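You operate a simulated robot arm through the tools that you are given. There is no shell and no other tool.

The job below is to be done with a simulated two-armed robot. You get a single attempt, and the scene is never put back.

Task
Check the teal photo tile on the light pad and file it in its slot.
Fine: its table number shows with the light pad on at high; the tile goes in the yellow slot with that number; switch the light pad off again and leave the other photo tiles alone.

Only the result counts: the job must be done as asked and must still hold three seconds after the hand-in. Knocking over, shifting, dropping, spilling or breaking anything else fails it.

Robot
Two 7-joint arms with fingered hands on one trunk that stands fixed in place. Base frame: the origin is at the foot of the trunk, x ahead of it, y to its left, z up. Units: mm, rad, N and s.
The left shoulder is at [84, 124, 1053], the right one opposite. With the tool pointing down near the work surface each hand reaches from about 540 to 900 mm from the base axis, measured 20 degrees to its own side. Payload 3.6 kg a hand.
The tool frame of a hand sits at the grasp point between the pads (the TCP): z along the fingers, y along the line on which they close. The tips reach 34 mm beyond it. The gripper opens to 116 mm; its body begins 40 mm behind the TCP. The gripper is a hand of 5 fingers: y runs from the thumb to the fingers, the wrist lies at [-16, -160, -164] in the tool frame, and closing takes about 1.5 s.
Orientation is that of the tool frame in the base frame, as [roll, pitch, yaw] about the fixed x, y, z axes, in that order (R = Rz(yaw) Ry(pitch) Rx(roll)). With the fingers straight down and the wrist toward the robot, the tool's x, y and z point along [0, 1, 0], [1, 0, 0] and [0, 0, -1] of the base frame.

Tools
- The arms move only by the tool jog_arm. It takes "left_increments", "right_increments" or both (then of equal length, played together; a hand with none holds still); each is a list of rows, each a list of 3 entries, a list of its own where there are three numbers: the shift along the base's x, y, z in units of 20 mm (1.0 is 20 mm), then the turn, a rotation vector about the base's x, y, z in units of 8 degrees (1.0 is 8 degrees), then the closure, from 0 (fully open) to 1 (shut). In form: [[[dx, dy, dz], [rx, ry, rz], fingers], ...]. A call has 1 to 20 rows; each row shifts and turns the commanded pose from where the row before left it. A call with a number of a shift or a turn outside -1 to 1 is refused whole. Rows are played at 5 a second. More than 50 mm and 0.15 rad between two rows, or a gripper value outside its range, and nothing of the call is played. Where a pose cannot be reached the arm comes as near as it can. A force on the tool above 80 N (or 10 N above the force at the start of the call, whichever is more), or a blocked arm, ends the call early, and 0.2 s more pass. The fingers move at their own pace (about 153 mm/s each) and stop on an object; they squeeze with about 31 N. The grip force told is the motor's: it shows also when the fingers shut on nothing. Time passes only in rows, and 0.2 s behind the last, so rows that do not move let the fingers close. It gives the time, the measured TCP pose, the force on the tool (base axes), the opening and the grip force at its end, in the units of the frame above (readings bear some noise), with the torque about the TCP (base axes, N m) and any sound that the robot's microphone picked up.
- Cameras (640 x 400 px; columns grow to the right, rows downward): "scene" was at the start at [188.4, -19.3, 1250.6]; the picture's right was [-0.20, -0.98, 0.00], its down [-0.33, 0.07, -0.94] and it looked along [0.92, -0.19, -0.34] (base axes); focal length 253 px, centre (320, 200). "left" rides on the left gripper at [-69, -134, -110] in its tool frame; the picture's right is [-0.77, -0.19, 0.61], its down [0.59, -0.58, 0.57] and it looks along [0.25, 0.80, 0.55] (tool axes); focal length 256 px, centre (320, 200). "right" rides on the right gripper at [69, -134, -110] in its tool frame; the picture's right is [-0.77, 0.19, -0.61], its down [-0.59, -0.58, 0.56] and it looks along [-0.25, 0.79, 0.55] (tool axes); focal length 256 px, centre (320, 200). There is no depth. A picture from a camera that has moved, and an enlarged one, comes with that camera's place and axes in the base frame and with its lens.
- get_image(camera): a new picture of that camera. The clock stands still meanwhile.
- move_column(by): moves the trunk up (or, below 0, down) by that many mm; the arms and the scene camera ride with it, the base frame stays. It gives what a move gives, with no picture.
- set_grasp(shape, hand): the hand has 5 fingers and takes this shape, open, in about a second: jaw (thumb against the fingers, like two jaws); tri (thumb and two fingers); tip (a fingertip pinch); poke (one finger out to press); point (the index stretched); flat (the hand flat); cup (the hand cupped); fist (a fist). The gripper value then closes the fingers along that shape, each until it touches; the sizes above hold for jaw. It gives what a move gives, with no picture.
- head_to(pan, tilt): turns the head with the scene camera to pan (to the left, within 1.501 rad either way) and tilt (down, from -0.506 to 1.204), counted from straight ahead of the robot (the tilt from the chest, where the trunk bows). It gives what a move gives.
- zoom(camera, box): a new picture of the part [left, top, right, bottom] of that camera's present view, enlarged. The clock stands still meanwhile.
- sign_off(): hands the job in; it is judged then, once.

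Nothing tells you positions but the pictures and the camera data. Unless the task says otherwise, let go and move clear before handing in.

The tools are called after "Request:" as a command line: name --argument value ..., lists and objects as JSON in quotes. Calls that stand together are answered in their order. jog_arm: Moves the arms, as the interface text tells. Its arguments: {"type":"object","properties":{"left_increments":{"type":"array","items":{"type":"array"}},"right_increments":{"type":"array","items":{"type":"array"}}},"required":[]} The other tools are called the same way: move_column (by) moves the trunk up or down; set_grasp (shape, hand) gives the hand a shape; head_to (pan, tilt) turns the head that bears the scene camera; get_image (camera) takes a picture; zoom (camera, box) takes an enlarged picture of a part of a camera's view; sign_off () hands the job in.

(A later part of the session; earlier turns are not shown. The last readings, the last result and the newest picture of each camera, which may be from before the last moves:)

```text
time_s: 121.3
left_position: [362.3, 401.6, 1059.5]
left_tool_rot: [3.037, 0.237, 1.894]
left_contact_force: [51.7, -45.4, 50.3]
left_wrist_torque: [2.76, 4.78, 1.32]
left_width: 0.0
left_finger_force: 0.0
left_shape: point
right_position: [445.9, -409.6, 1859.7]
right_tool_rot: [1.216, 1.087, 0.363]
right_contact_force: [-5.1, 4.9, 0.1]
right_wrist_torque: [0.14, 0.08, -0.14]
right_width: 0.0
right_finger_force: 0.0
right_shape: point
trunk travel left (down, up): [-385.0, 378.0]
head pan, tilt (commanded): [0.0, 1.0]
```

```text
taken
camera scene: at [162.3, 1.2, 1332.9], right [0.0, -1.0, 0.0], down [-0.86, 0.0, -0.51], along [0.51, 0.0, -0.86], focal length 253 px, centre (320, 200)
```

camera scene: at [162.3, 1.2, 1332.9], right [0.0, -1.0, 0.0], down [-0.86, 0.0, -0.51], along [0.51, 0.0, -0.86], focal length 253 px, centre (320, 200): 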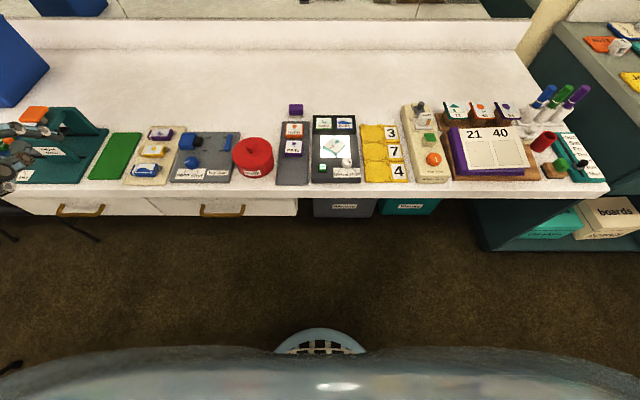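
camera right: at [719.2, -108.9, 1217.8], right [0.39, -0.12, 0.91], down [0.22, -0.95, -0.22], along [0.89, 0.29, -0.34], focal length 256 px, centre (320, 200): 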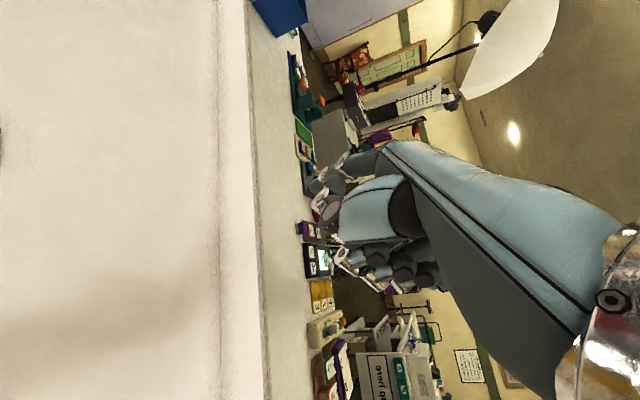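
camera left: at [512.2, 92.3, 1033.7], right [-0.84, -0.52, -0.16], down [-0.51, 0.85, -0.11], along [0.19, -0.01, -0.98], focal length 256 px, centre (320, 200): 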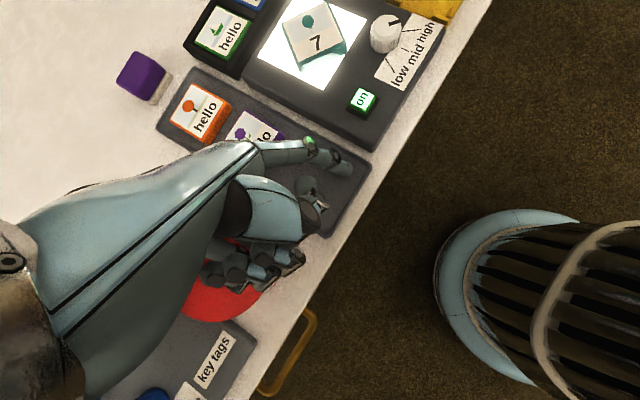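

The head moves hold the arms and the swing is dying down. I'll continue a few more to settle completely.

Request:
head_to --pan 0.2 --tilt 1.0

Request:
head_to --pan 0.6 --tilt 0.6

Request:
get_image --camera "scene"

Request:
get_image --camera "left"

Request:
get_image --camera "right"

```text
time_s: 122.0
left_position: [370.4, 400.7, 1021.6]
left_tool_rot: [-3.12, 0.205, 1.933]
left_contact_force: [55.6, -33.0, 31.6]
left_wrist_torque: [2.16, 4.21, 0.02]
left_width: 0.0
left_finger_force: 0.0
left_shape: point
right_position: [452.7, -397.9, 1877.3]
right_tool_rot: [1.198, 0.978, 0.408]
right_contact_force: [-1.8, 3.2, -6.3]
right_wrist_torque: [-0.11, -0.34, -0.09]
right_width: 0.0
right_finger_force: 0.2
right_shape: point
trunk travel left (down, up): [-385.0, 378.0]
head pan, tilt (commanded): [0.201, 1.0]
```

```text
time_s: 122.9
left_position: [297.3, 397.5, 1037.4]
left_tool_rot: [3.138, 0.237, 1.94]
left_contact_force: [41.9, -46.3, 16.8]
left_wrist_torque: [2.41, 2.88, 0.39]
left_width: 0.0
left_finger_force: 0.1
left_shape: point
right_position: [313.8, -398.2, 1912.0]
right_tool_rot: [1.14, 0.891, 0.359]
right_contact_force: [-6.8, 3.6, 6.0]
right_wrist_torque: [0.22, 0.52, 0.0]
right_width: 107.8
right_finger_force: 0.1
right_shape: point
trunk travel left (down, up): [-385.0, 378.0]
head pan, tilt (commanded): [0.6, 0.6]
```

```text
taken
camera scene: at [82.6, 47.4, 1371.6], right [0.56, -0.83, 0.01], down [-0.45, -0.32, -0.84], along [0.7, 0.46, -0.55], focal length 253 px, centre (320, 200)
```

scene: 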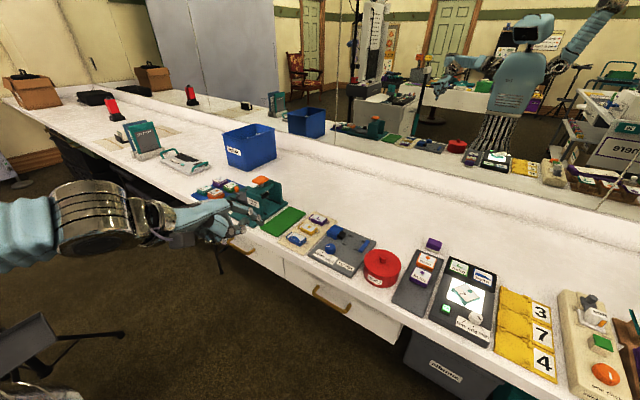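

```text
taken
camera left: at [187.8, 309.6, 1161.1], right [0.15, -0.9, -0.41], down [-0.69, 0.2, -0.69], along [0.7, 0.39, -0.59], focal length 256 px, centre (320, 200)
```

left: 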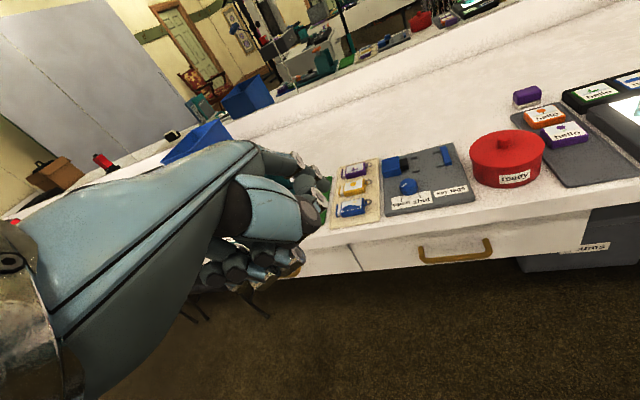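

```text
taken
camera right: at [216.2, -388.4, 1753.4], right [-0.74, 0.4, 0.55], down [-0.29, -0.92, 0.28], along [0.61, 0.05, 0.79], focal length 256 px, centre (320, 200)
```

right: 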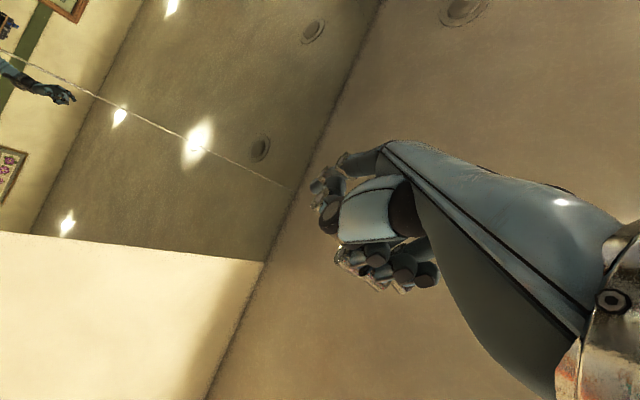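

Request:
jog_arm --right_increments '[[[0, 0, -0.5], [0, 0, 0], 0], [[0, 0, -0.9], [0, 0, 0], 0], [[0, 0, -0.9], [0, 0, 0], 0], [[0, 0, -0.9], [0, 0, 0], 0], [[0, 0, -0.9], [0, 0, 0], 0], [[0, 0, -0.9], [0, 0, 0], 0], [[0, 0, -0.9], [0, 0, 0], 0], [[0, 0, -0.9], [0, 0, 0], 0]]'

Request:
jog_arm --right_increments '[[[0, 0, -0.5], [0, 0, 0], 0], [[0, 0, -0.9], [0, 0, 0], 0], [[0, 0, -0.9], [0, 0, 0], 0], [[0, 0, -0.9], [0, 0, 0], 0], [[0, 0, -0.9], [0, 0, 0], 0], [[0, 0, -0.9], [0, 0, 0], 0], [[0, 0, -0.9], [0, 0, 0], 0], [[0, 0, -0.9], [0, 0, 0], 0]]'

```text
time_s: 123.2
left_position: [371.5, 402.0, 1021.1]
left_tool_rot: [-3.122, 0.202, 1.942]
left_contact_force: [-0.8, -0.4, 1.4]
left_wrist_torque: [0.08, 0.04, 0.05]
left_width: 107.9
left_finger_force: 0.1
left_shape: point
right_position: [443.5, -406.8, 1881.8]
right_tool_rot: [1.211, 0.948, 0.408]
right_contact_force: [1.0, 0.3, -0.1]
right_wrist_torque: [-0.01, -0.02, 0.0]
right_width: 108.2
right_finger_force: 0.1
right_shape: point
right hand out of reach, approached as far as the arm can: row 1
trunk travel left (down, up): [-385.0, 378.0]
head pan, tilt (commanded): [0.6, 0.6]
stopped in row 1 (left hand): the arm was blocked; the commanded pose is now the measured one
```

```text
time_s: 123.8
left_position: [395.2, 280.3, 1234.3]
left_tool_rot: [2.473, 0.344, 1.284]
left_contact_force: [18.7, -16.9, 80.0]
left_wrist_torque: [3.71, 5.0, 0.13]
left_width: 0.0
left_finger_force: 0.0
left_shape: point
right_position: [412.2, -431.9, 1851.7]
right_tool_rot: [1.254, 1.083, 0.356]
right_contact_force: [1.1, 0.8, -5.0]
right_wrist_torque: [-0.13, -0.38, -0.12]
right_width: 108.1
right_finger_force: 0.1
right_shape: point
right hand out of reach, approached as far as the arm can: row 1, 2
trunk travel left (down, up): [-385.0, 378.0]
head pan, tilt (commanded): [0.6, 0.6]
stopped in row 2 (left hand): the arm was blocked; the commanded pose is now the measured one
```

Request:
get_image --camera "left"

Request:
get_image --camera "scene"

```text
taken
camera left: at [210.6, 268.1, 1260.4], right [-0.04, -0.95, -0.3], down [-0.02, 0.3, -0.95], along [1.0, -0.03, -0.03], focal length 256 px, centre (320, 200)
```

left: 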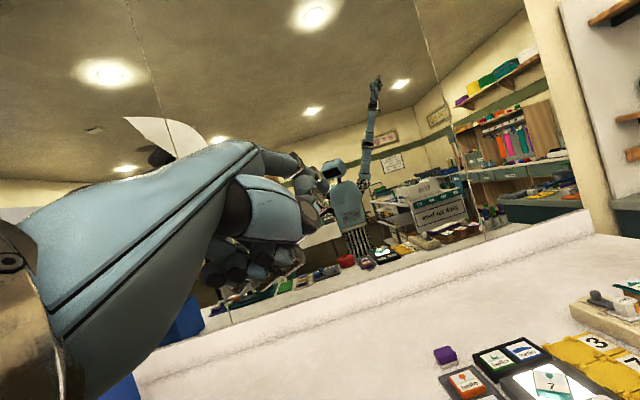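

```text
taken
camera scene: at [139.8, 52.4, 1363.0], right [0.57, -0.82, -0.01], down [-0.48, -0.33, -0.82], along [0.67, 0.47, -0.58], focal length 253 px, centre (320, 200)
```

scene: 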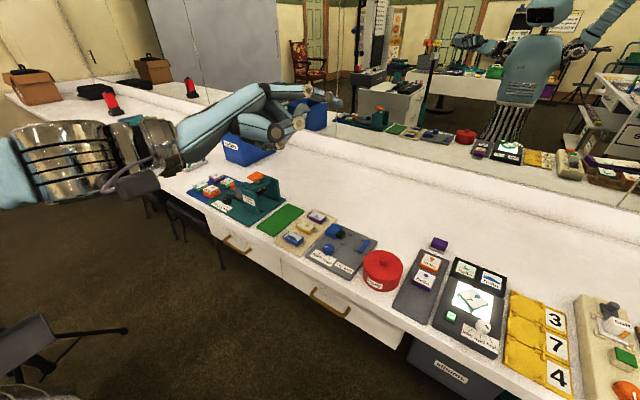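

Request:
jog_arm --left_increments '[[[0, 0, 0], [0, 0, 0], 0], [[0, 0, 0], [0, 0, 0], 0], [[0, 0, 0], [0, 0, 0], 0]]' --right_increments '[[[0, 0, 0], [0, 0, 0], 0], [[0, 0, 0], [0, 0, 0], 0], [[0, 0, 0], [0, 0, 0], 0]]'

Request:
jog_arm --left_increments '[[[0, 0, 0], [0, 0, 0], 0], [[0, 0, 0], [0, 0, 0], 0], [[0, 0, 0], [0, 0, 0], 0]]' --right_increments '[[[0, 0, 0], [0, 0, 0], 0], [[0, 0, 0], [0, 0, 0], 0], [[0, 0, 0], [0, 0, 0], 0]]'

Request:
jog_arm --left_increments '[[[0, 0, 0], [0, 0, 0], 0], [[0, 0, 0], [0, 0, 0], 0], [[0, 0, 0], [0, 0, 0], 0]]' --right_increments '[[[0, 0, 0], [0, 0, 0], 0], [[0, 0, 0], [0, 0, 0], 0], [[0, 0, 0], [0, 0, 0], 0]]'

```text
time_s: 124.1
left_position: [370.6, 258.6, 1231.7]
left_tool_rot: [2.488, 0.346, 1.197]
left_contact_force: [-0.1, -1.1, 2.3]
left_wrist_torque: [0.05, 0.06, 0.06]
left_width: 107.9
left_finger_force: 0.0
left_shape: point
right_position: [358.9, -430.8, 1872.7]
right_tool_rot: [1.229, 1.009, 0.366]
right_contact_force: [-1.2, 0.2, 1.0]
right_wrist_torque: [-0.01, 0.09, 0.03]
right_width: 107.9
right_finger_force: 0.1
right_shape: point
trunk travel left (down, up): [-385.0, 378.0]
head pan, tilt (commanded): [0.6, 0.6]
stopped in row 1 (left hand): the arm was blocked; the commanded pose is now the measured one
```

```text
time_s: 124.4
left_position: [422.2, 255.4, 1219.4]
left_tool_rot: [2.524, 0.359, 1.21]
left_contact_force: [-1.4, 0.2, 0.7]
left_wrist_torque: [-0.01, -0.04, 0.03]
left_width: 107.8
left_finger_force: 0.0
left_shape: point
right_position: [434.8, -430.8, 1857.7]
right_tool_rot: [1.264, 1.053, 0.394]
right_contact_force: [0.8, -0.1, -1.0]
right_wrist_torque: [0.0, -0.05, -0.04]
right_width: 108.1
right_finger_force: 0.1
right_shape: point
trunk travel left (down, up): [-385.0, 378.0]
head pan, tilt (commanded): [0.6, 0.6]
stopped in row 1 (left hand): the arm was blocked; the commanded pose is now the measured one
```

```text
time_s: 124.8
left_position: [359.6, 246.3, 1274.5]
left_tool_rot: [2.334, 0.313, 1.08]
left_contact_force: [5.1, -11.2, 41.8]
left_wrist_torque: [2.1, 2.7, 0.55]
left_width: 0.0
left_finger_force: 0.0
left_shape: point
right_position: [381.4, -437.4, 1853.8]
right_tool_rot: [1.292, 1.065, 0.424]
right_contact_force: [0.1, 8.2, -0.7]
right_wrist_torque: [0.07, -0.03, -0.5]
right_width: 0.0
right_finger_force: 0.0
right_shape: point
trunk travel left (down, up): [-385.0, 378.0]
head pan, tilt (commanded): [0.6, 0.6]
stopped in row 1 (left hand): the arm was blocked; the commanded pose is now the measured one
```

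Request:
head_to --pan 0.0 --tilt 1.0

Request:
head_to --pan 0.01 --tilt 1.0

Request:
head_to --pan 0.0 --tilt 1.0

Request:
head_to --pan 0.01 --tilt 1.0

```text
time_s: 125.8
left_position: [385.1, 264.2, 1229.1]
left_tool_rot: [2.44, 0.384, 1.171]
left_contact_force: [3.9, 8.5, -8.9]
left_wrist_torque: [-0.91, -0.22, -0.46]
left_width: 107.9
left_finger_force: 0.1
left_shape: point
right_position: [392.5, -436.2, 1855.2]
right_tool_rot: [1.278, 1.053, 0.41]
right_contact_force: [1.3, -2.4, -1.4]
right_wrist_torque: [-0.04, -0.1, 0.12]
right_width: 108.0
right_finger_force: 0.1
right_shape: point
trunk travel left (down, up): [-385.0, 378.0]
head pan, tilt (commanded): [0.0, 1.0]
```

```text
time_s: 126.4
left_position: [381.9, 268.0, 1231.6]
left_tool_rot: [2.478, 0.347, 1.196]
left_contact_force: [0.0, -0.3, -0.1]
left_wrist_torque: [-0.04, -0.03, -0.06]
left_width: 108.1
left_finger_force: 0.1
left_shape: point
right_position: [392.3, -433.1, 1856.6]
right_tool_rot: [1.28, 1.055, 0.415]
right_contact_force: [0.4, 0.6, 0.1]
right_wrist_torque: [0.0, -0.01, -0.02]
right_width: 107.8
right_finger_force: 0.1
right_shape: point
trunk travel left (down, up): [-385.0, 378.0]
head pan, tilt (commanded): [0.01, 1.0]
```

```text
time_s: 127.0
left_position: [380.2, 266.6, 1233.8]
left_tool_rot: [2.476, 0.343, 1.194]
left_contact_force: [0.2, -0.1, -0.4]
left_wrist_torque: [-0.03, 0.04, -0.04]
left_width: 108.0
left_finger_force: 0.0
left_shape: point
right_position: [389.7, -434.0, 1856.6]
right_tool_rot: [1.278, 1.05, 0.412]
right_contact_force: [0.4, -0.7, -0.3]
right_wrist_torque: [-0.01, -0.02, -0.03]
right_width: 107.9
right_finger_force: 0.0
right_shape: point
trunk travel left (down, up): [-385.0, 378.0]
head pan, tilt (commanded): [0.0, 1.0]
```

```text
time_s: 127.6
left_position: [380.3, 265.4, 1233.7]
left_tool_rot: [2.474, 0.343, 1.191]
left_contact_force: [-0.6, 0.0, 0.2]
left_wrist_torque: [0.02, 0.0, 0.02]
left_width: 107.7
left_finger_force: 0.1
left_shape: point
right_position: [388.0, -435.3, 1856.1]
right_tool_rot: [1.282, 1.05, 0.416]
right_contact_force: [0.1, 0.4, -1.1]
right_wrist_torque: [-0.04, 0.0, 0.01]
right_width: 108.3
right_finger_force: 0.1
right_shape: point
trunk travel left (down, up): [-385.0, 378.0]
head pan, tilt (commanded): [0.01, 1.0]
```

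Everything has settled. I'll check the whole bench for any disturbance before continuing.

Request:
get_image --camera "scene"

Request:
zoom --camera "scene" --box '[215, 90, 430, 200]'

Request:
zoom --camera "scene" --box '[0, 80, 260, 210]'

```text
taken
camera scene: at [116.7, -0.7, 1332.6], right [0.01, -1.0, 0.0], down [-0.84, -0.01, -0.54], along [0.54, 0.01, -0.84], focal length 253 px, centre (320, 200)
```

scene: 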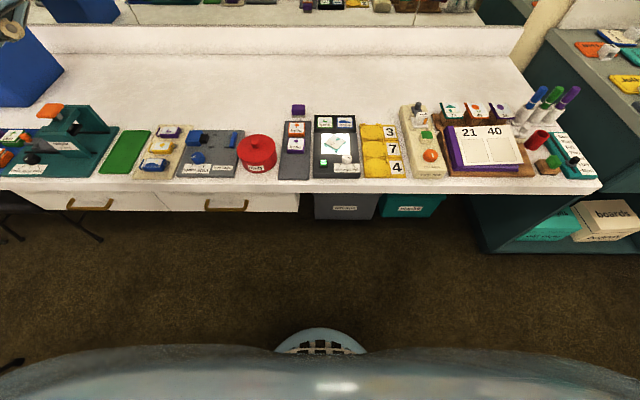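

```text
2.98 times, centred on (322, 145) of scene
camera zoom: at [116.7, -0.7, 1332.6], right [0.01, -1.0, 0.0], down [-0.84, -0.01, -0.54], along [0.54, 0.01, -0.84], focal length 753 px, centre (313, 364)
```

zoom: 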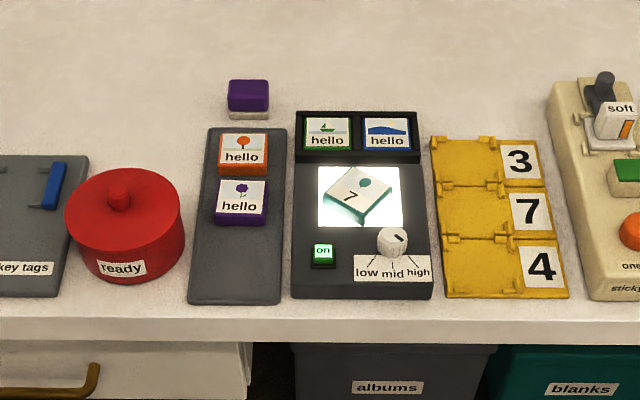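

```text
2.46 times, centred on (130, 145) of scene
camera zoom: at [116.7, -0.7, 1332.6], right [0.01, -1.0, 0.0], down [-0.84, -0.01, -0.54], along [0.54, 0.01, -0.84], focal length 623 px, centre (788, 335)
```

zoom: 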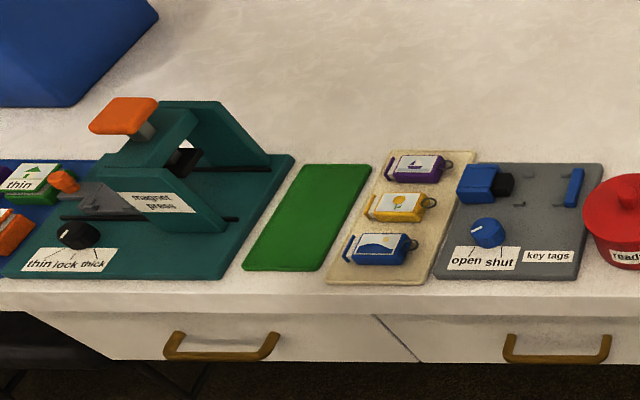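

The bench is intact: all tiles, the red box and the rack are where they were, and the teal tile still shows 7. Now I'll carefully bring the right arm down from overhead, a few rows at a time.

Request:
jog_arm --right_increments '[[[0, 0, -0.3], [0.3, 0.2, -0.03], 0], [[0, 0, -0.5], [0.4, 0.26, -0.03], 0], [[0, 0, -0.5], [0.4, 0.26, -0.03], 0], [[0, 0, -0.5], [0.4, 0.26, -0.03], 0]]'

Request:
jog_arm --right_increments '[[[0, 0, -0.5], [0.4, 0.26, -0.03], 0], [[0, 0, -0.5], [0.4, 0.26, -0.03], 0], [[0, 0, -0.5], [0.4, 0.26, -0.03], 0], [[0, 0, -0.5], [0.4, 0.26, -0.03], 0]]'

```text
time_s: 127.9
left_position: [380.8, 267.4, 1234.9]
left_tool_rot: [2.472, 0.343, 1.189]
left_contact_force: [0.3, 0.2, 0.2]
left_wrist_torque: [-0.03, -0.01, -0.02]
left_width: 108.1
left_finger_force: 0.1
left_shape: point
right_position: [390.7, -431.1, 1857.9]
right_tool_rot: [1.296, 1.045, 0.432]
right_contact_force: [-0.1, -0.6, 0.4]
right_wrist_torque: [0.01, 0.02, -0.02]
right_width: 0.0
right_finger_force: 0.0
right_shape: point
right hand out of reach, approached as far as the arm can: row 1
trunk travel left (down, up): [-385.0, 378.0]
head pan, tilt (commanded): [0.01, 1.0]
stopped in row 1 (left hand): the arm was blocked; the commanded pose is now the measured one
```

```text
time_s: 128.9
left_position: [379.8, 266.0, 1233.7]
left_tool_rot: [2.477, 0.344, 1.194]
left_contact_force: [-0.2, 0.1, 0.4]
left_wrist_torque: [-0.01, 0.0, 0.01]
left_width: 108.2
left_finger_force: 0.1
left_shape: point
right_position: [398.6, -436.7, 1823.3]
right_tool_rot: [1.824, 1.025, 0.873]
right_contact_force: [0.1, 0.7, -0.8]
right_wrist_torque: [0.0, -0.02, -0.03]
right_width: 108.0
right_finger_force: 0.1
right_shape: point
right hand out of reach, approached as far as the arm can: row 1, 2, 3
trunk travel left (down, up): [-385.0, 378.0]
head pan, tilt (commanded): [0.01, 1.0]
```

The right arm is following now and the body is steady. Continuing downward in steps.

Request:
jog_arm --right_increments '[[[0, 0.1, -0.6], [0.4, 0.26, -0.03], 0], [[0, 0.1, -0.7], [0.5, 0.33, -0.04], 0], [[0, 0.1, -0.8], [0.5, 0.33, -0.04], 0], [[0, 0.1, -0.8], [0.5, 0.33, -0.04], 0], [[0, 0.1, -0.8], [0.5, 0.33, -0.04], 0], [[0, 0.1, -0.8], [0.5, 0.33, -0.04], 0]]'

Request:
jog_arm --right_increments '[[[0, 0.2, -0.8], [0.5, 0.33, -0.04], 0], [[0, 0.2, -0.8], [0.5, 0.33, -0.04], 0], [[0, 0.2, -0.8], [0.5, 0.33, -0.04], 0], [[0, 0.2, -0.8], [0.5, 0.33, -0.04], 0], [[0, 0.2, -0.8], [0.5, 0.33, -0.04], 0], [[0, 0.2, -0.8], [0.5, 0.33, -0.04], 0]]'

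```text
time_s: 130.3
left_position: [379.0, 266.9, 1233.1]
left_tool_rot: [2.475, 0.343, 1.194]
left_contact_force: [-0.2, -0.3, 0.3]
left_wrist_torque: [-0.01, 0.0, 0.0]
left_width: 108.0
left_finger_force: 0.1
left_shape: point
right_position: [408.0, -428.6, 1746.5]
right_tool_rot: [2.495, 0.762, 1.375]
right_contact_force: [-0.6, 0.2, 0.0]
right_wrist_torque: [-0.04, -0.03, 0.04]
right_width: 108.0
right_finger_force: 0.0
right_shape: point
right hand out of reach, approached as far as the arm can: row 1, 3, 5
trunk travel left (down, up): [-385.0, 378.0]
head pan, tilt (commanded): [0.01, 1.0]
```

```text
time_s: 131.7
left_position: [378.3, 265.8, 1233.8]
left_tool_rot: [2.475, 0.341, 1.194]
left_contact_force: [0.2, -0.1, 0.6]
left_wrist_torque: [-0.01, -0.02, 0.02]
left_width: 107.8
left_finger_force: 0.0
left_shape: point
right_position: [410.2, -408.5, 1659.8]
right_tool_rot: [2.873, 0.371, 1.547]
right_contact_force: [-1.1, -0.2, -0.5]
right_wrist_torque: [0.03, 0.0, 0.02]
right_width: 108.0
right_finger_force: 0.1
right_shape: point
right hand out of reach, approached as far as the arm can: row 1, 3, 5
trunk travel left (down, up): [-385.0, 378.0]
head pan, tilt (commanded): [0.01, 1.0]
```

Request:
jog_arm --right_increments '[[[0.15, 0.25, -0.8], [0.5, 0.36, 0], 0], [[0.15, 0.25, -0.9], [0.5, 0.36, 0], 0], [[0.15, 0.25, -0.9], [0.5, 0.36, 0], 0], [[0.15, 0.25, -0.9], [0.5, 0.36, 0], 0], [[0.15, 0.25, -0.9], [0.5, 0.36, 0], 0], [[0.15, 0.25, -0.9], [0, 0, 0], 0], [[0.15, 0.25, -0.9], [0, 0, 0], 0], [[0.15, 0.25, -0.9], [0, 0, 0], 0], [[0.15, 0.25, -0.9], [0, 0, 0], 0], [[0.15, 0.25, -0.9], [0, 0, 0], 0]]'

Request:
jog_arm --right_increments '[[[0.15, 0.25, -0.9], [0, 0, 0], 0], [[0.15, 0.25, -0.9], [0, 0, 0], 0], [[0.15, 0.25, -0.9], [0, 0, 0], 0], [[0.15, 0.25, -0.9], [0, 0, 0], 0], [[0.15, 0.25, -0.9], [0, 0, 0], 0], [[0.15, 0.25, -0.9], [0, 0, 0], 0], [[0.15, 0.25, -0.9], [0, 0, 0], 0], [[0.15, 0.25, -0.9], [0, 0, 0], 0]]'

Request:
get_image --camera "scene"

```text
time_s: 133.9
left_position: [380.1, 267.8, 1233.7]
left_tool_rot: [2.474, 0.342, 1.192]
left_contact_force: [-0.7, -0.3, 0.4]
left_wrist_torque: [0.0, 0.03, 0.01]
left_width: 108.0
left_finger_force: 0.0
left_shape: point
right_position: [455.3, -391.8, 1569.0]
right_tool_rot: [3.124, 0.022, 1.599]
right_contact_force: [0.0, -0.1, -1.0]
right_wrist_torque: [-0.02, 0.0, 0.01]
right_width: 108.0
right_finger_force: 0.1
right_shape: point
right hand out of reach, approached as far as the arm can: row 2, 4, 5, 6, 7, 8, 9, 10
trunk travel left (down, up): [-385.0, 378.0]
head pan, tilt (commanded): [0.01, 1.0]
```

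```text
time_s: 135.7
left_position: [379.3, 267.3, 1233.8]
left_tool_rot: [2.476, 0.343, 1.194]
left_contact_force: [-0.8, -0.1, -0.2]
left_wrist_torque: [0.02, -0.02, 0.01]
left_width: 107.8
left_finger_force: 0.0
left_shape: point
right_position: [513.6, -395.6, 1534.9]
right_tool_rot: [3.128, 0.021, 1.598]
right_contact_force: [-0.9, 0.1, 0.4]
right_wrist_torque: [-0.01, 0.01, 0.01]
right_width: 107.8
right_finger_force: 0.1
right_shape: point
right hand out of reach, approached as far as the arm can: row 1, 2, 3, 4, 5, 6, 7, 8
trunk travel left (down, up): [-385.0, 378.0]
head pan, tilt (commanded): [0.01, 1.0]
```

```text
taken
camera scene: at [117.0, -0.6, 1332.5], right [0.01, -1.0, 0.0], down [-0.84, -0.01, -0.54], along [0.54, 0.01, -0.84], focal length 253 px, centre (320, 200)
```

scene: 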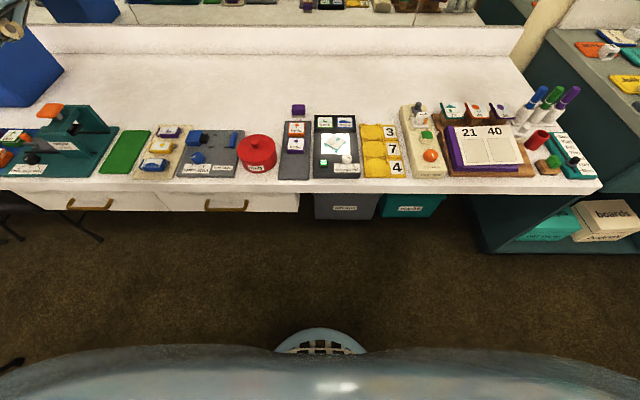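

The right arm is stretched straight and the solver is slow to bend the elbow. I'll hold the present target for a moment and see if it converges.

Request:
jog_arm --right_increments '[[[0, 0, 0], [0, 0, 0], 0], [[0, 0, 0], [0, 0, 0], 0], [[0, 0, 0], [0, 0, 0], 0], [[0, 0, 0], [0, 0, 0], 0]]'

Request:
get_image --camera "right"

```text
time_s: 136.7
left_position: [379.3, 266.5, 1234.7]
left_tool_rot: [2.475, 0.342, 1.193]
left_contact_force: [-0.7, 0.1, -0.3]
left_wrist_torque: [0.04, 0.01, -0.01]
left_width: 108.0
left_finger_force: 0.0
left_shape: point
right_position: [513.5, -395.1, 1534.9]
right_tool_rot: [3.128, 0.022, 1.597]
right_contact_force: [0.5, 0.2, -0.4]
right_wrist_torque: [0.01, -0.02, 0.0]
right_width: 108.3
right_finger_force: 0.1
right_shape: point
trunk travel left (down, up): [-385.0, 378.0]
head pan, tilt (commanded): [0.01, 1.0]
```

```text
taken
camera right: at [375.6, -328.8, 1642.2], right [0.2, -0.75, 0.63], down [-0.55, -0.62, -0.56], along [0.81, -0.24, -0.54], focal length 256 px, centre (320, 200)
```

right: 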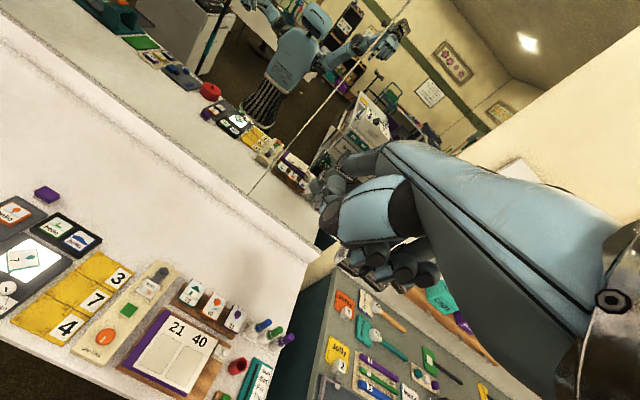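

Request:
zoom --camera "right" --box '[220, 0, 420, 130]'

Request:
head_to --pan 0.0 --tilt 0.1

Request:
get_image --camera "scene"

```text
3.08 times, centred on (320, 65) of right
camera zoom: at [375.6, -328.8, 1642.2], right [0.2, -0.75, 0.63], down [-0.55, -0.62, -0.56], along [0.81, -0.24, -0.54], focal length 788 px, centre (320, 615)
```

zoom: 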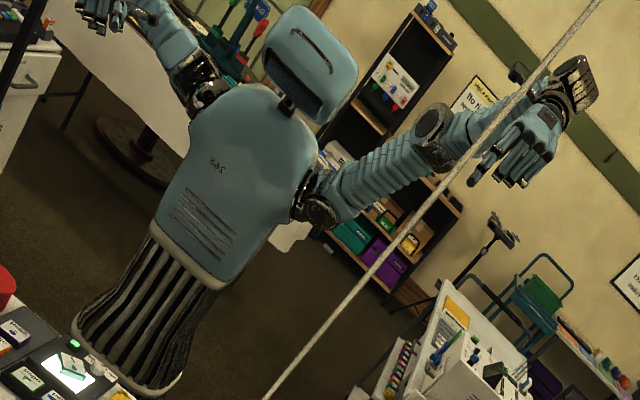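

```text
time_s: 137.9
left_position: [380.2, 266.4, 1234.4]
left_tool_rot: [2.475, 0.343, 1.193]
left_contact_force: [-0.4, -0.2, 0.1]
left_wrist_torque: [-0.02, 0.01, 0.02]
left_width: 107.9
left_finger_force: 0.1
left_shape: point
right_position: [513.4, -395.5, 1534.4]
right_tool_rot: [3.128, 0.02, 1.599]
right_contact_force: [0.9, 0.1, -0.3]
right_wrist_torque: [0.0, -0.03, 0.01]
right_width: 107.9
right_finger_force: 0.0
right_shape: point
trunk travel left (down, up): [-385.0, 378.0]
head pan, tilt (commanded): [0.0, 0.099]
```

```text
taken
camera scene: at [139.2, -1.3, 1410.6], right [0.0, -1.0, 0.0], down [-0.1, 0.0, -0.99], along [0.99, 0.0, -0.1], focal length 253 px, centre (320, 200)
```

scene: 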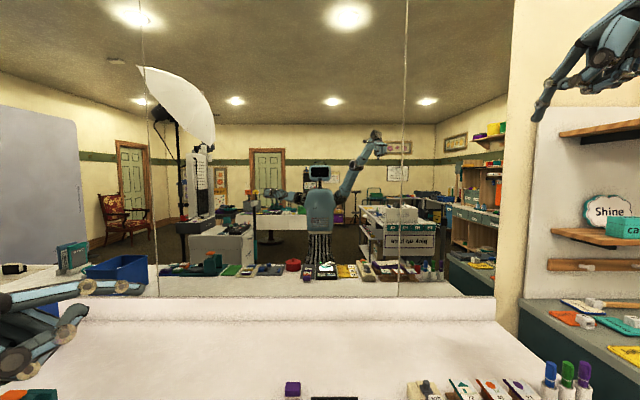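

The mirror shows the right arm nearly straight, raised to the side. I'll swing it down in an arc on the right side, well clear of the bench, so the elbow can bend naturally.

Request:
jog_arm --right_increments '[[[0.4, -0.2, -0.6], [0, 0, 0], 0], [[0.5, -0.2, -0.9], [0, 0, 0], 0], [[0.5, -0.2, -0.9], [0, 0, 0], 0], [[0.5, -0.2, -0.9], [0, 0, 0], 0], [[0.5, -0.2, -0.9], [0, 0, 0], 0], [[0.4, -0.2, -0.9], [0, 0, 0], 0]]'

Request:
get_image --camera "scene"

```text
time_s: 139.3
left_position: [380.8, 265.1, 1232.5]
left_tool_rot: [2.475, 0.342, 1.193]
left_contact_force: [0.8, -0.5, 0.0]
left_wrist_torque: [0.03, 0.01, 0.01]
left_width: 108.1
left_finger_force: 0.1
left_shape: point
right_position: [589.3, -434.6, 1459.2]
right_tool_rot: [3.126, 0.023, 1.597]
right_contact_force: [0.0, -0.1, 0.1]
right_wrist_torque: [0.0, 0.02, 0.02]
right_width: 108.0
right_finger_force: 0.1
right_shape: point
right hand out of reach, approached as far as the arm can: row 1, 2, 3, 4, 5, 6
trunk travel left (down, up): [-385.0, 378.0]
head pan, tilt (commanded): [0.0, 0.099]
```

```text
taken
camera scene: at [139.7, -1.6, 1410.6], right [0.0, -1.0, 0.0], down [-0.1, 0.0, -0.99], along [0.99, 0.0, -0.1], focal length 253 px, centre (320, 200)
```

scene: 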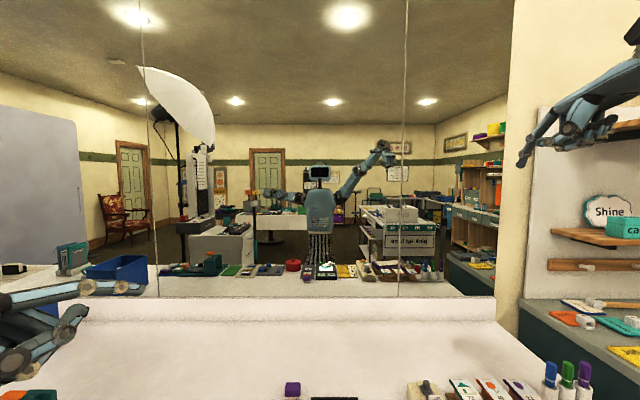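

The arm slides along its full-reach sphere, so the elbow isn't bending. I'll try moving the hand sideways toward the centre, which should flex the elbow.

Request:
jog_arm --right_increments '[[[0, 0.6, 0], [0, 0, 0], 0], [[0, 0.9, 0], [0, 0, 0], 0], [[0, 0.9, 0], [0, 0, 0], 0], [[0, 0.9, 0], [0, 0, 0], 0]]'

Request:
jog_arm --right_increments '[[[-0.6, 0, 0.3], [0, 0, 0], 0], [[-0.9, 0, 0.4], [0, 0, 0], 0], [[-0.9, 0, 0.4], [0, 0, 0], 0], [[-0.9, 0, 0.4], [0, 0, 0], 0]]'

```text
time_s: 140.3
left_position: [379.3, 267.0, 1232.8]
left_tool_rot: [2.476, 0.343, 1.194]
left_contact_force: [-0.6, 0.1, 0.2]
left_wrist_torque: [0.0, -0.01, -0.02]
left_width: 108.1
left_finger_force: 0.2
left_shape: point
right_position: [606.6, -377.6, 1473.7]
right_tool_rot: [3.125, 0.021, 1.598]
right_contact_force: [-0.7, -0.5, -0.1]
right_wrist_torque: [0.02, -0.02, -0.01]
right_width: 108.0
right_finger_force: 0.1
right_shape: point
right hand out of reach, approached as far as the arm can: row 1, 2, 3, 4
trunk travel left (down, up): [-385.0, 378.0]
head pan, tilt (commanded): [0.0, 0.099]
```

```text
time_s: 141.3
left_position: [379.4, 266.6, 1235.0]
left_tool_rot: [2.474, 0.342, 1.195]
left_contact_force: [0.6, -0.3, 0.4]
left_wrist_torque: [0.0, -0.02, 0.01]
left_width: 108.2
left_finger_force: 0.0
left_shape: point
right_position: [550.2, -383.0, 1518.6]
right_tool_rot: [3.128, 0.022, 1.598]
right_contact_force: [-0.4, 0.2, -0.3]
right_wrist_torque: [-0.02, -0.01, 0.01]
right_width: 107.9
right_finger_force: 0.1
right_shape: point
right hand out of reach, approached as far as the arm can: row 1, 2, 3, 4
trunk travel left (down, up): [-385.0, 378.0]
head pan, tilt (commanded): [0.0, 0.099]
```

The hand-down orientation is probably forcing the wrist to its limit at this height. I'll pitch the hand up to line up with the forearm, then bring it in toward the body.

Request:
jog_arm --right_increments '[[[0, 0, 0], [0, -0.8, 0], 0], [[0, 0, 0], [0, -0.9, 0], 0], [[0, 0, 0], [0, -0.9, 0], 0], [[0, 0, 0], [0, -0.9, 0], 0], [[0, 0, 0], [0, -0.9, 0], 0], [[0, 0, 0], [0, -0.9, 0], 0], [[0, 0, 0], [0, -0.9, 0], 0]]'

Request:
jog_arm --right_increments '[[[-0.4, 0.2, -0.6], [0, 0, 0], 0], [[-0.4, 0.3, -0.7], [0, 0, 0], 0], [[-0.4, 0.3, -0.7], [0, 0, 0], 0], [[-0.4, 0.3, -0.7], [0, 0, 0], 0]]'

Request:
get_image --camera "scene"

```text
time_s: 142.9
left_position: [380.9, 266.3, 1233.3]
left_tool_rot: [2.476, 0.343, 1.195]
left_contact_force: [-0.2, 0.1, 0.2]
left_wrist_torque: [0.0, 0.04, -0.01]
left_width: 108.3
left_finger_force: 0.0
left_shape: point
right_position: [647.1, -393.0, 1668.9]
right_tool_rot: [2.259, 0.034, 1.574]
right_contact_force: [-0.1, -0.5, -0.4]
right_wrist_torque: [0.0, 0.02, 0.0]
right_width: 108.1
right_finger_force: 0.2
right_shape: point
right hand out of reach, approached as far as the arm can: row 1, 2, 3, 4, 5, 6, 7
trunk travel left (down, up): [-385.0, 378.0]
head pan, tilt (commanded): [0.0, 0.099]
```

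```text
time_s: 143.9
left_position: [379.6, 267.0, 1233.3]
left_tool_rot: [2.475, 0.343, 1.193]
left_contact_force: [0.3, -0.3, 0.2]
left_wrist_torque: [0.02, 0.03, 0.02]
left_width: 108.2
left_finger_force: 0.1
left_shape: point
right_position: [649.8, -394.2, 1667.0]
right_tool_rot: [2.258, 0.035, 1.572]
right_contact_force: [0.2, -0.5, -1.2]
right_wrist_torque: [-0.01, -0.06, 0.01]
right_width: 108.2
right_finger_force: 0.0
right_shape: point
right hand out of reach, approached as far as the arm can: row 1, 2, 3, 4
trunk travel left (down, up): [-385.0, 378.0]
head pan, tilt (commanded): [0.0, 0.099]
```

```text
taken
camera scene: at [139.2, -1.3, 1410.7], right [0.0, -1.0, 0.0], down [-0.1, 0.0, -0.99], along [0.99, 0.0, -0.1], focal length 253 px, centre (320, 200)
```

scene: 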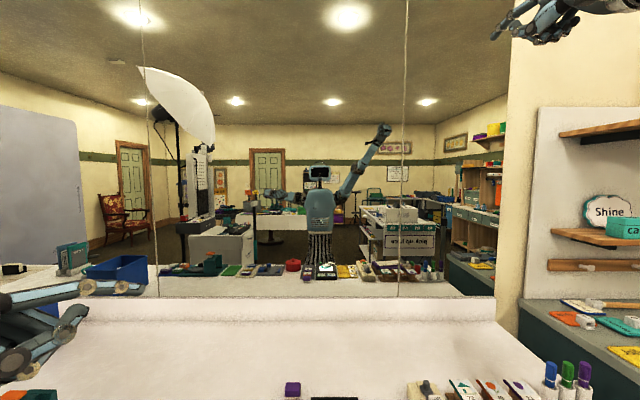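

Direct inward moves have no effect, so I need a sideways move in the elbow's bending direction. I'll test moving the hand outward to the right.

Request:
jog_arm --right_increments '[[[0, -0.6, 0], [0, 0, 0], 0], [[0, -0.9, 0], [0, 0, 0], 0], [[0, -0.9, 0], [0, 0, 0], 0], [[0, -0.9, 0], [0, 0, 0], 0]]'

Request:
jog_arm --right_increments '[[[0, 0, -0.6], [0, 0, 0], 0], [[0, 0, -0.9], [0, 0, 0], 0], [[0, 0, -0.9], [0, 0, 0], 0], [[0, 0, -0.9], [0, 0, 0], 0]]'

Request:
jog_arm --right_increments '[[[-0.6, 0, 0], [0, 0, 0], 0], [[-0.9, 0, 0], [0, 0, 0], 0], [[-0.9, 0, 0], [0, 0, 0], 0], [[-0.9, 0, 0], [0, 0, 0], 0]]'

```text
time_s: 144.9
left_position: [380.3, 265.6, 1234.1]
left_tool_rot: [2.477, 0.344, 1.192]
left_contact_force: [-0.2, -0.2, -0.4]
left_wrist_torque: [0.01, -0.01, 0.02]
left_width: 107.7
left_finger_force: 0.1
left_shape: point
right_position: [641.4, -444.3, 1643.5]
right_tool_rot: [2.259, 0.033, 1.574]
right_contact_force: [0.0, -0.5, 0.0]
right_wrist_torque: [0.01, -0.03, 0.03]
right_width: 108.1
right_finger_force: 0.0
right_shape: point
right hand out of reach, approached as far as the arm can: row 1, 2, 3, 4
trunk travel left (down, up): [-385.0, 378.0]
head pan, tilt (commanded): [0.0, 0.099]
```

```text
time_s: 145.9
left_position: [379.2, 265.5, 1234.3]
left_tool_rot: [2.476, 0.343, 1.194]
left_contact_force: [0.4, -1.2, 0.2]
left_wrist_torque: [-0.01, 0.0, 0.03]
left_width: 108.0
left_finger_force: 0.1
left_shape: point
right_position: [666.0, -463.6, 1605.7]
right_tool_rot: [2.261, 0.033, 1.574]
right_contact_force: [-0.3, -0.1, -0.6]
right_wrist_torque: [0.0, -0.03, 0.0]
right_width: 108.2
right_finger_force: 0.0
right_shape: point
right hand out of reach, approached as far as the arm can: row 1, 2, 3, 4
trunk travel left (down, up): [-385.0, 378.0]
head pan, tilt (commanded): [0.0, 0.099]
```

```text
time_s: 146.9
left_position: [380.0, 267.5, 1233.9]
left_tool_rot: [2.472, 0.341, 1.192]
left_contact_force: [0.9, -0.7, 0.9]
left_wrist_torque: [0.0, 0.0, -0.02]
left_width: 108.0
left_finger_force: 0.1
left_shape: point
right_position: [623.2, -483.3, 1629.5]
right_tool_rot: [2.26, 0.035, 1.573]
right_contact_force: [-0.8, 0.0, 0.9]
right_wrist_torque: [0.0, 0.01, 0.03]
right_width: 107.9
right_finger_force: 0.1
right_shape: point
right hand out of reach, approached as far as the arm can: row 1, 2, 3, 4
trunk travel left (down, up): [-385.0, 378.0]
head pan, tilt (commanded): [0.0, 0.099]
```

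The elbow seems locked straight, so I'll try to free it: swing the straight arm down over an empty stretch at the back of the bench and press the hand lightly on the bare tabletop, which should flex the elbow. First I'll move it toward the centre while still high.

Request:
jog_arm --right_increments '[[[0.2, 0.8, -0.4], [0, 0.4, 0], 0], [[0.2, 0.9, -0.5], [0, 0.5, 0], 0], [[0.2, 0.9, -0.5], [0, 0.5, 0], 0], [[0.2, 0.9, -0.5], [0, 0.5, 0], 0], [[0.2, 0.9, -0.5], [0, 0.5, 0], 0], [[0.2, 0.9, -0.5], [0, 0.5, 0], 0], [[0.2, 0.9, -0.5], [0, 0.5, 0], 0], [[0.2, 0.9, -0.5], [0, 0.5, 0], 0]]'

Request:
jog_arm --right_increments '[[[0.2, 0.8, -0.8], [0, 0.4, 0], 0], [[0.2, 0.8, -0.8], [0, 0.5, 0], 0], [[0.2, 0.8, -0.8], [0, 0.5, 0], 0], [[0.2, 0.8, -0.8], [0, 0.5, 0], 0], [[0.2, 0.5, -0.8], [0, 0.5, 0], 0], [[0.2, 0.5, -0.8], [0, 0.5, 0], 0]]'

Request:
get_image --camera "scene"

```text
time_s: 148.7
left_position: [379.4, 268.4, 1234.5]
left_tool_rot: [2.474, 0.343, 1.193]
left_contact_force: [0.9, 0.4, 0.2]
left_wrist_torque: [0.02, -0.01, 0.0]
left_width: 108.1
left_finger_force: 0.0
left_shape: point
right_position: [651.3, -347.3, 1559.3]
right_tool_rot: [2.763, 0.028, 1.588]
right_contact_force: [0.1, 0.2, -0.1]
right_wrist_torque: [-0.03, -0.01, 0.01]
right_width: 108.0
right_finger_force: 0.0
right_shape: point
right hand out of reach, approached as far as the arm can: row 1, 3, 7, 8
trunk travel left (down, up): [-385.0, 378.0]
head pan, tilt (commanded): [0.0, 0.099]
stopped in row 8 (right hand): the arm was blocked; the commanded pose is now the measured one
```

```text
time_s: 150.1
left_position: [380.0, 268.0, 1233.6]
left_tool_rot: [2.477, 0.346, 1.192]
left_contact_force: [0.7, 0.0, 0.0]
left_wrist_torque: [-0.01, -0.02, 0.02]
left_width: 108.2
left_finger_force: 0.0
left_shape: point
right_position: [662.2, -263.9, 1448.4]
right_tool_rot: [-3.112, 0.022, 1.6]
right_contact_force: [-0.4, -0.4, -0.1]
right_wrist_torque: [-0.02, -0.04, -0.01]
right_width: 108.0
right_finger_force: 0.0
right_shape: point
right hand out of reach, approached as far as the arm can: row 3, 4, 5, 6
trunk travel left (down, up): [-385.0, 378.0]
head pan, tilt (commanded): [0.0, 0.099]
```

```text
taken
camera scene: at [139.2, -0.5, 1410.7], right [0.0, -1.0, 0.0], down [-0.1, 0.0, -0.99], along [0.99, 0.0, -0.1], focal length 253 px, centre (320, 200)
```

scene: 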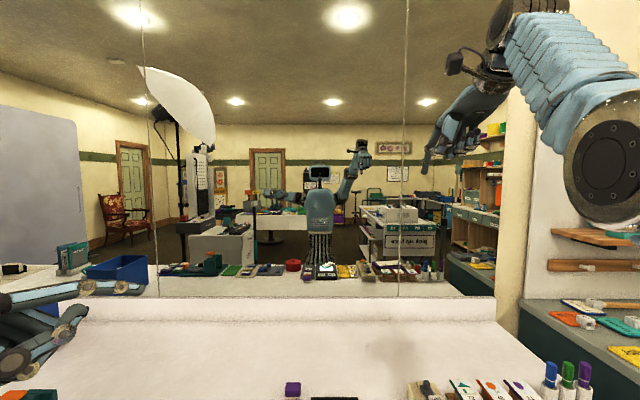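

The elbow has started to bend (wrist distance is now less than full reach). I'll continue in the same direction to fold it further.

Request:
jog_arm --right_increments '[[[0, 0.8, -0.6], [0, 0, 0], 0], [[0, 0.8, -0.6], [0, 0, 0], 0], [[0, 0.8, -0.6], [0, 0, 0], 0], [[0, 0.8, -0.6], [0, 0, 0], 0]]'

Request:
jog_arm --right_increments '[[[-0.5, 0, -0.6], [0, 0, 0], 0], [[-0.5, 0, -0.6], [0, 0, 0], 0], [[-0.5, 0, -0.6], [0, 0, 0], 0], [[-0.5, 0, -0.6], [0, 0, 0], 0]]'

Request:
get_image --camera "scene"

```text
time_s: 151.1
left_position: [379.0, 268.0, 1234.9]
left_tool_rot: [2.474, 0.344, 1.191]
left_contact_force: [-0.6, 0.0, 0.0]
left_wrist_torque: [-0.01, 0.02, 0.02]
left_width: 107.9
left_finger_force: 0.1
left_shape: point
right_position: [662.0, -198.2, 1398.9]
right_tool_rot: [-3.116, 0.022, 1.598]
right_contact_force: [0.4, 0.6, -0.4]
right_wrist_torque: [-0.02, -0.01, -0.02]
right_width: 108.0
right_finger_force: 0.1
right_shape: point
trunk travel left (down, up): [-385.0, 378.0]
head pan, tilt (commanded): [0.0, 0.099]
```

```text
time_s: 152.1
left_position: [379.2, 266.9, 1233.5]
left_tool_rot: [2.475, 0.343, 1.194]
left_contact_force: [0.1, 0.1, 0.8]
left_wrist_torque: [-0.03, 0.03, -0.02]
left_width: 107.9
left_finger_force: 0.1
left_shape: point
right_position: [621.7, -199.8, 1351.5]
right_tool_rot: [-3.113, 0.021, 1.599]
right_contact_force: [-0.9, -0.5, -0.2]
right_wrist_torque: [0.02, 0.02, -0.02]
right_width: 108.0
right_finger_force: 0.0
right_shape: point
trunk travel left (down, up): [-385.0, 378.0]
head pan, tilt (commanded): [0.0, 0.099]
```

```text
taken
camera scene: at [139.1, -1.4, 1410.7], right [0.0, -1.0, 0.0], down [-0.1, 0.0, -0.99], along [0.99, 0.0, -0.1], focal length 253 px, centre (320, 200)
```

scene: 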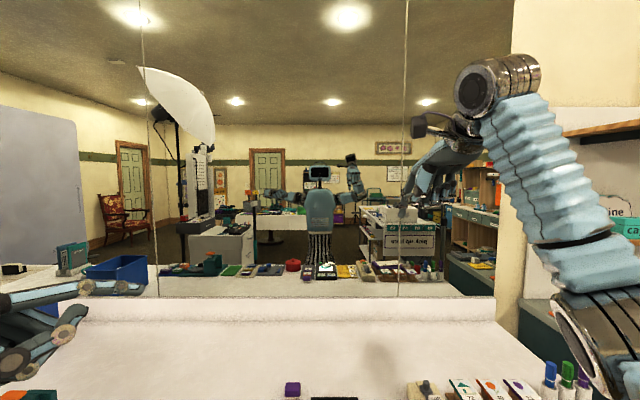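

The right arm is fully back under control with its elbow bent. I'll look down again and measure the tile's exact pose on the pad and the slot 7 geometry.

Request:
head_to --pan 0.0 --tilt 1.0

Request:
zoom --camera "scene" --box '[305, 110, 375, 180]'

Request:
zoom --camera "scene" --box '[345, 110, 425, 190]'

Request:
get_image --camera "scene"

```text
time_s: 153.3
left_position: [380.2, 266.2, 1234.9]
left_tool_rot: [2.475, 0.342, 1.194]
left_contact_force: [-1.2, -0.3, 0.3]
left_wrist_torque: [0.01, -0.02, -0.01]
left_width: 108.0
left_finger_force: 0.0
left_shape: point
right_position: [621.3, -199.2, 1352.9]
right_tool_rot: [-3.116, 0.018, 1.599]
right_contact_force: [0.1, 0.1, 0.3]
right_wrist_torque: [0.01, -0.03, 0.02]
right_width: 108.0
right_finger_force: 0.1
right_shape: point
trunk travel left (down, up): [-385.0, 378.0]
head pan, tilt (commanded): [0.0, 1.0]
```

```text
5.71 times, centred on (340, 145) of scene
camera zoom: at [116.9, -1.1, 1332.6], right [0.0, -1.0, 0.0], down [-0.84, 0.0, -0.54], along [0.54, 0.0, -0.84], focal length 1446 px, centre (206, 514)
```

zoom: 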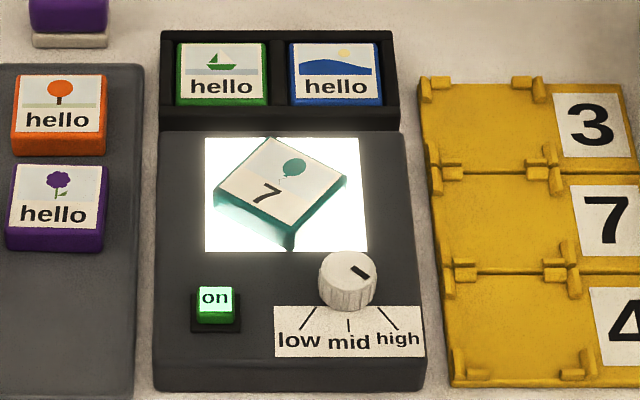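

```text
5.00 times, centred on (385, 150) of scene
camera zoom: at [116.9, -1.1, 1332.6], right [0.0, -1.0, 0.0], down [-0.84, 0.0, -0.54], along [0.54, 0.0, -0.84], focal length 1265 px, centre (-5, 450)
```

zoom: 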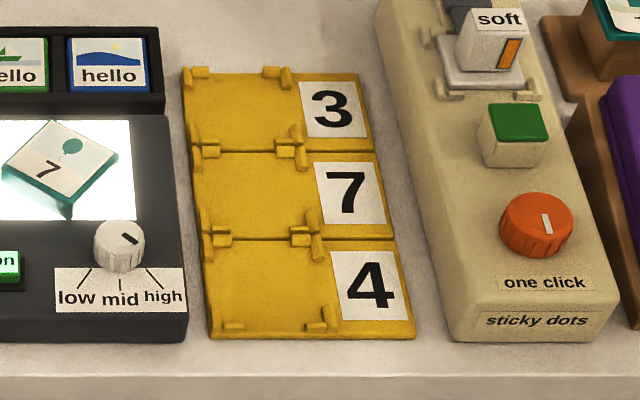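

```text
taken
camera scene: at [116.9, -1.1, 1332.6], right [0.0, -1.0, 0.0], down [-0.84, 0.0, -0.54], along [0.54, 0.0, -0.84], focal length 253 px, centre (320, 200)
```

scene: 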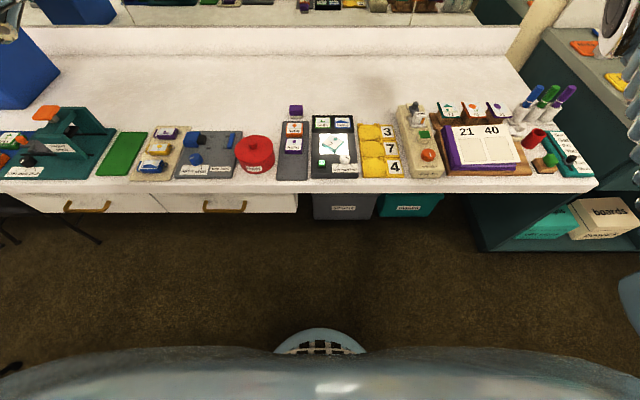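

Request:
zoom --camera "scene" --box '[375, 132, 415, 165]'

Request:
zoom --camera "scene" --box '[358, 118, 403, 178]'

Request:
get_image --camera "right"

```text
12.12 times, centred on (395, 148) of scene
camera zoom: at [116.9, -1.1, 1332.6], right [0.0, -1.0, 0.0], down [-0.84, 0.0, -0.54], along [0.54, 0.0, -0.84], focal length 3068 px, centre (-589, 824)
```

zoom: 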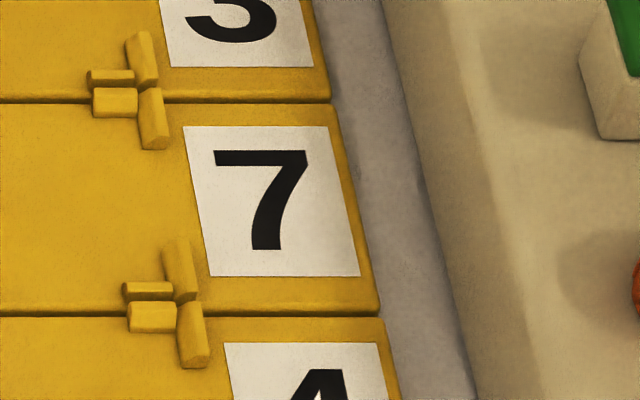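

```text
6.67 times, centred on (380, 148) of scene
camera zoom: at [116.9, -1.1, 1332.6], right [0.0, -1.0, 0.0], down [-0.84, 0.0, -0.54], along [0.54, 0.0, -0.84], focal length 1687 px, centre (-83, 547)
```

zoom: 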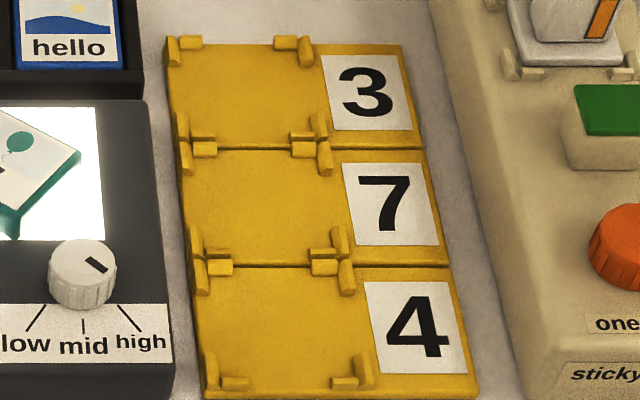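

```text
taken
camera right: at [487.6, -133.5, 1464.9], right [0.23, -0.75, 0.62], down [-0.58, -0.62, -0.54], along [0.79, -0.24, -0.57], focal length 256 px, centre (320, 200)
```

right: 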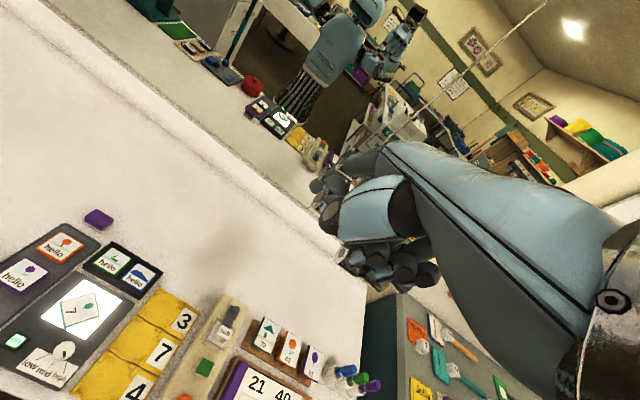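

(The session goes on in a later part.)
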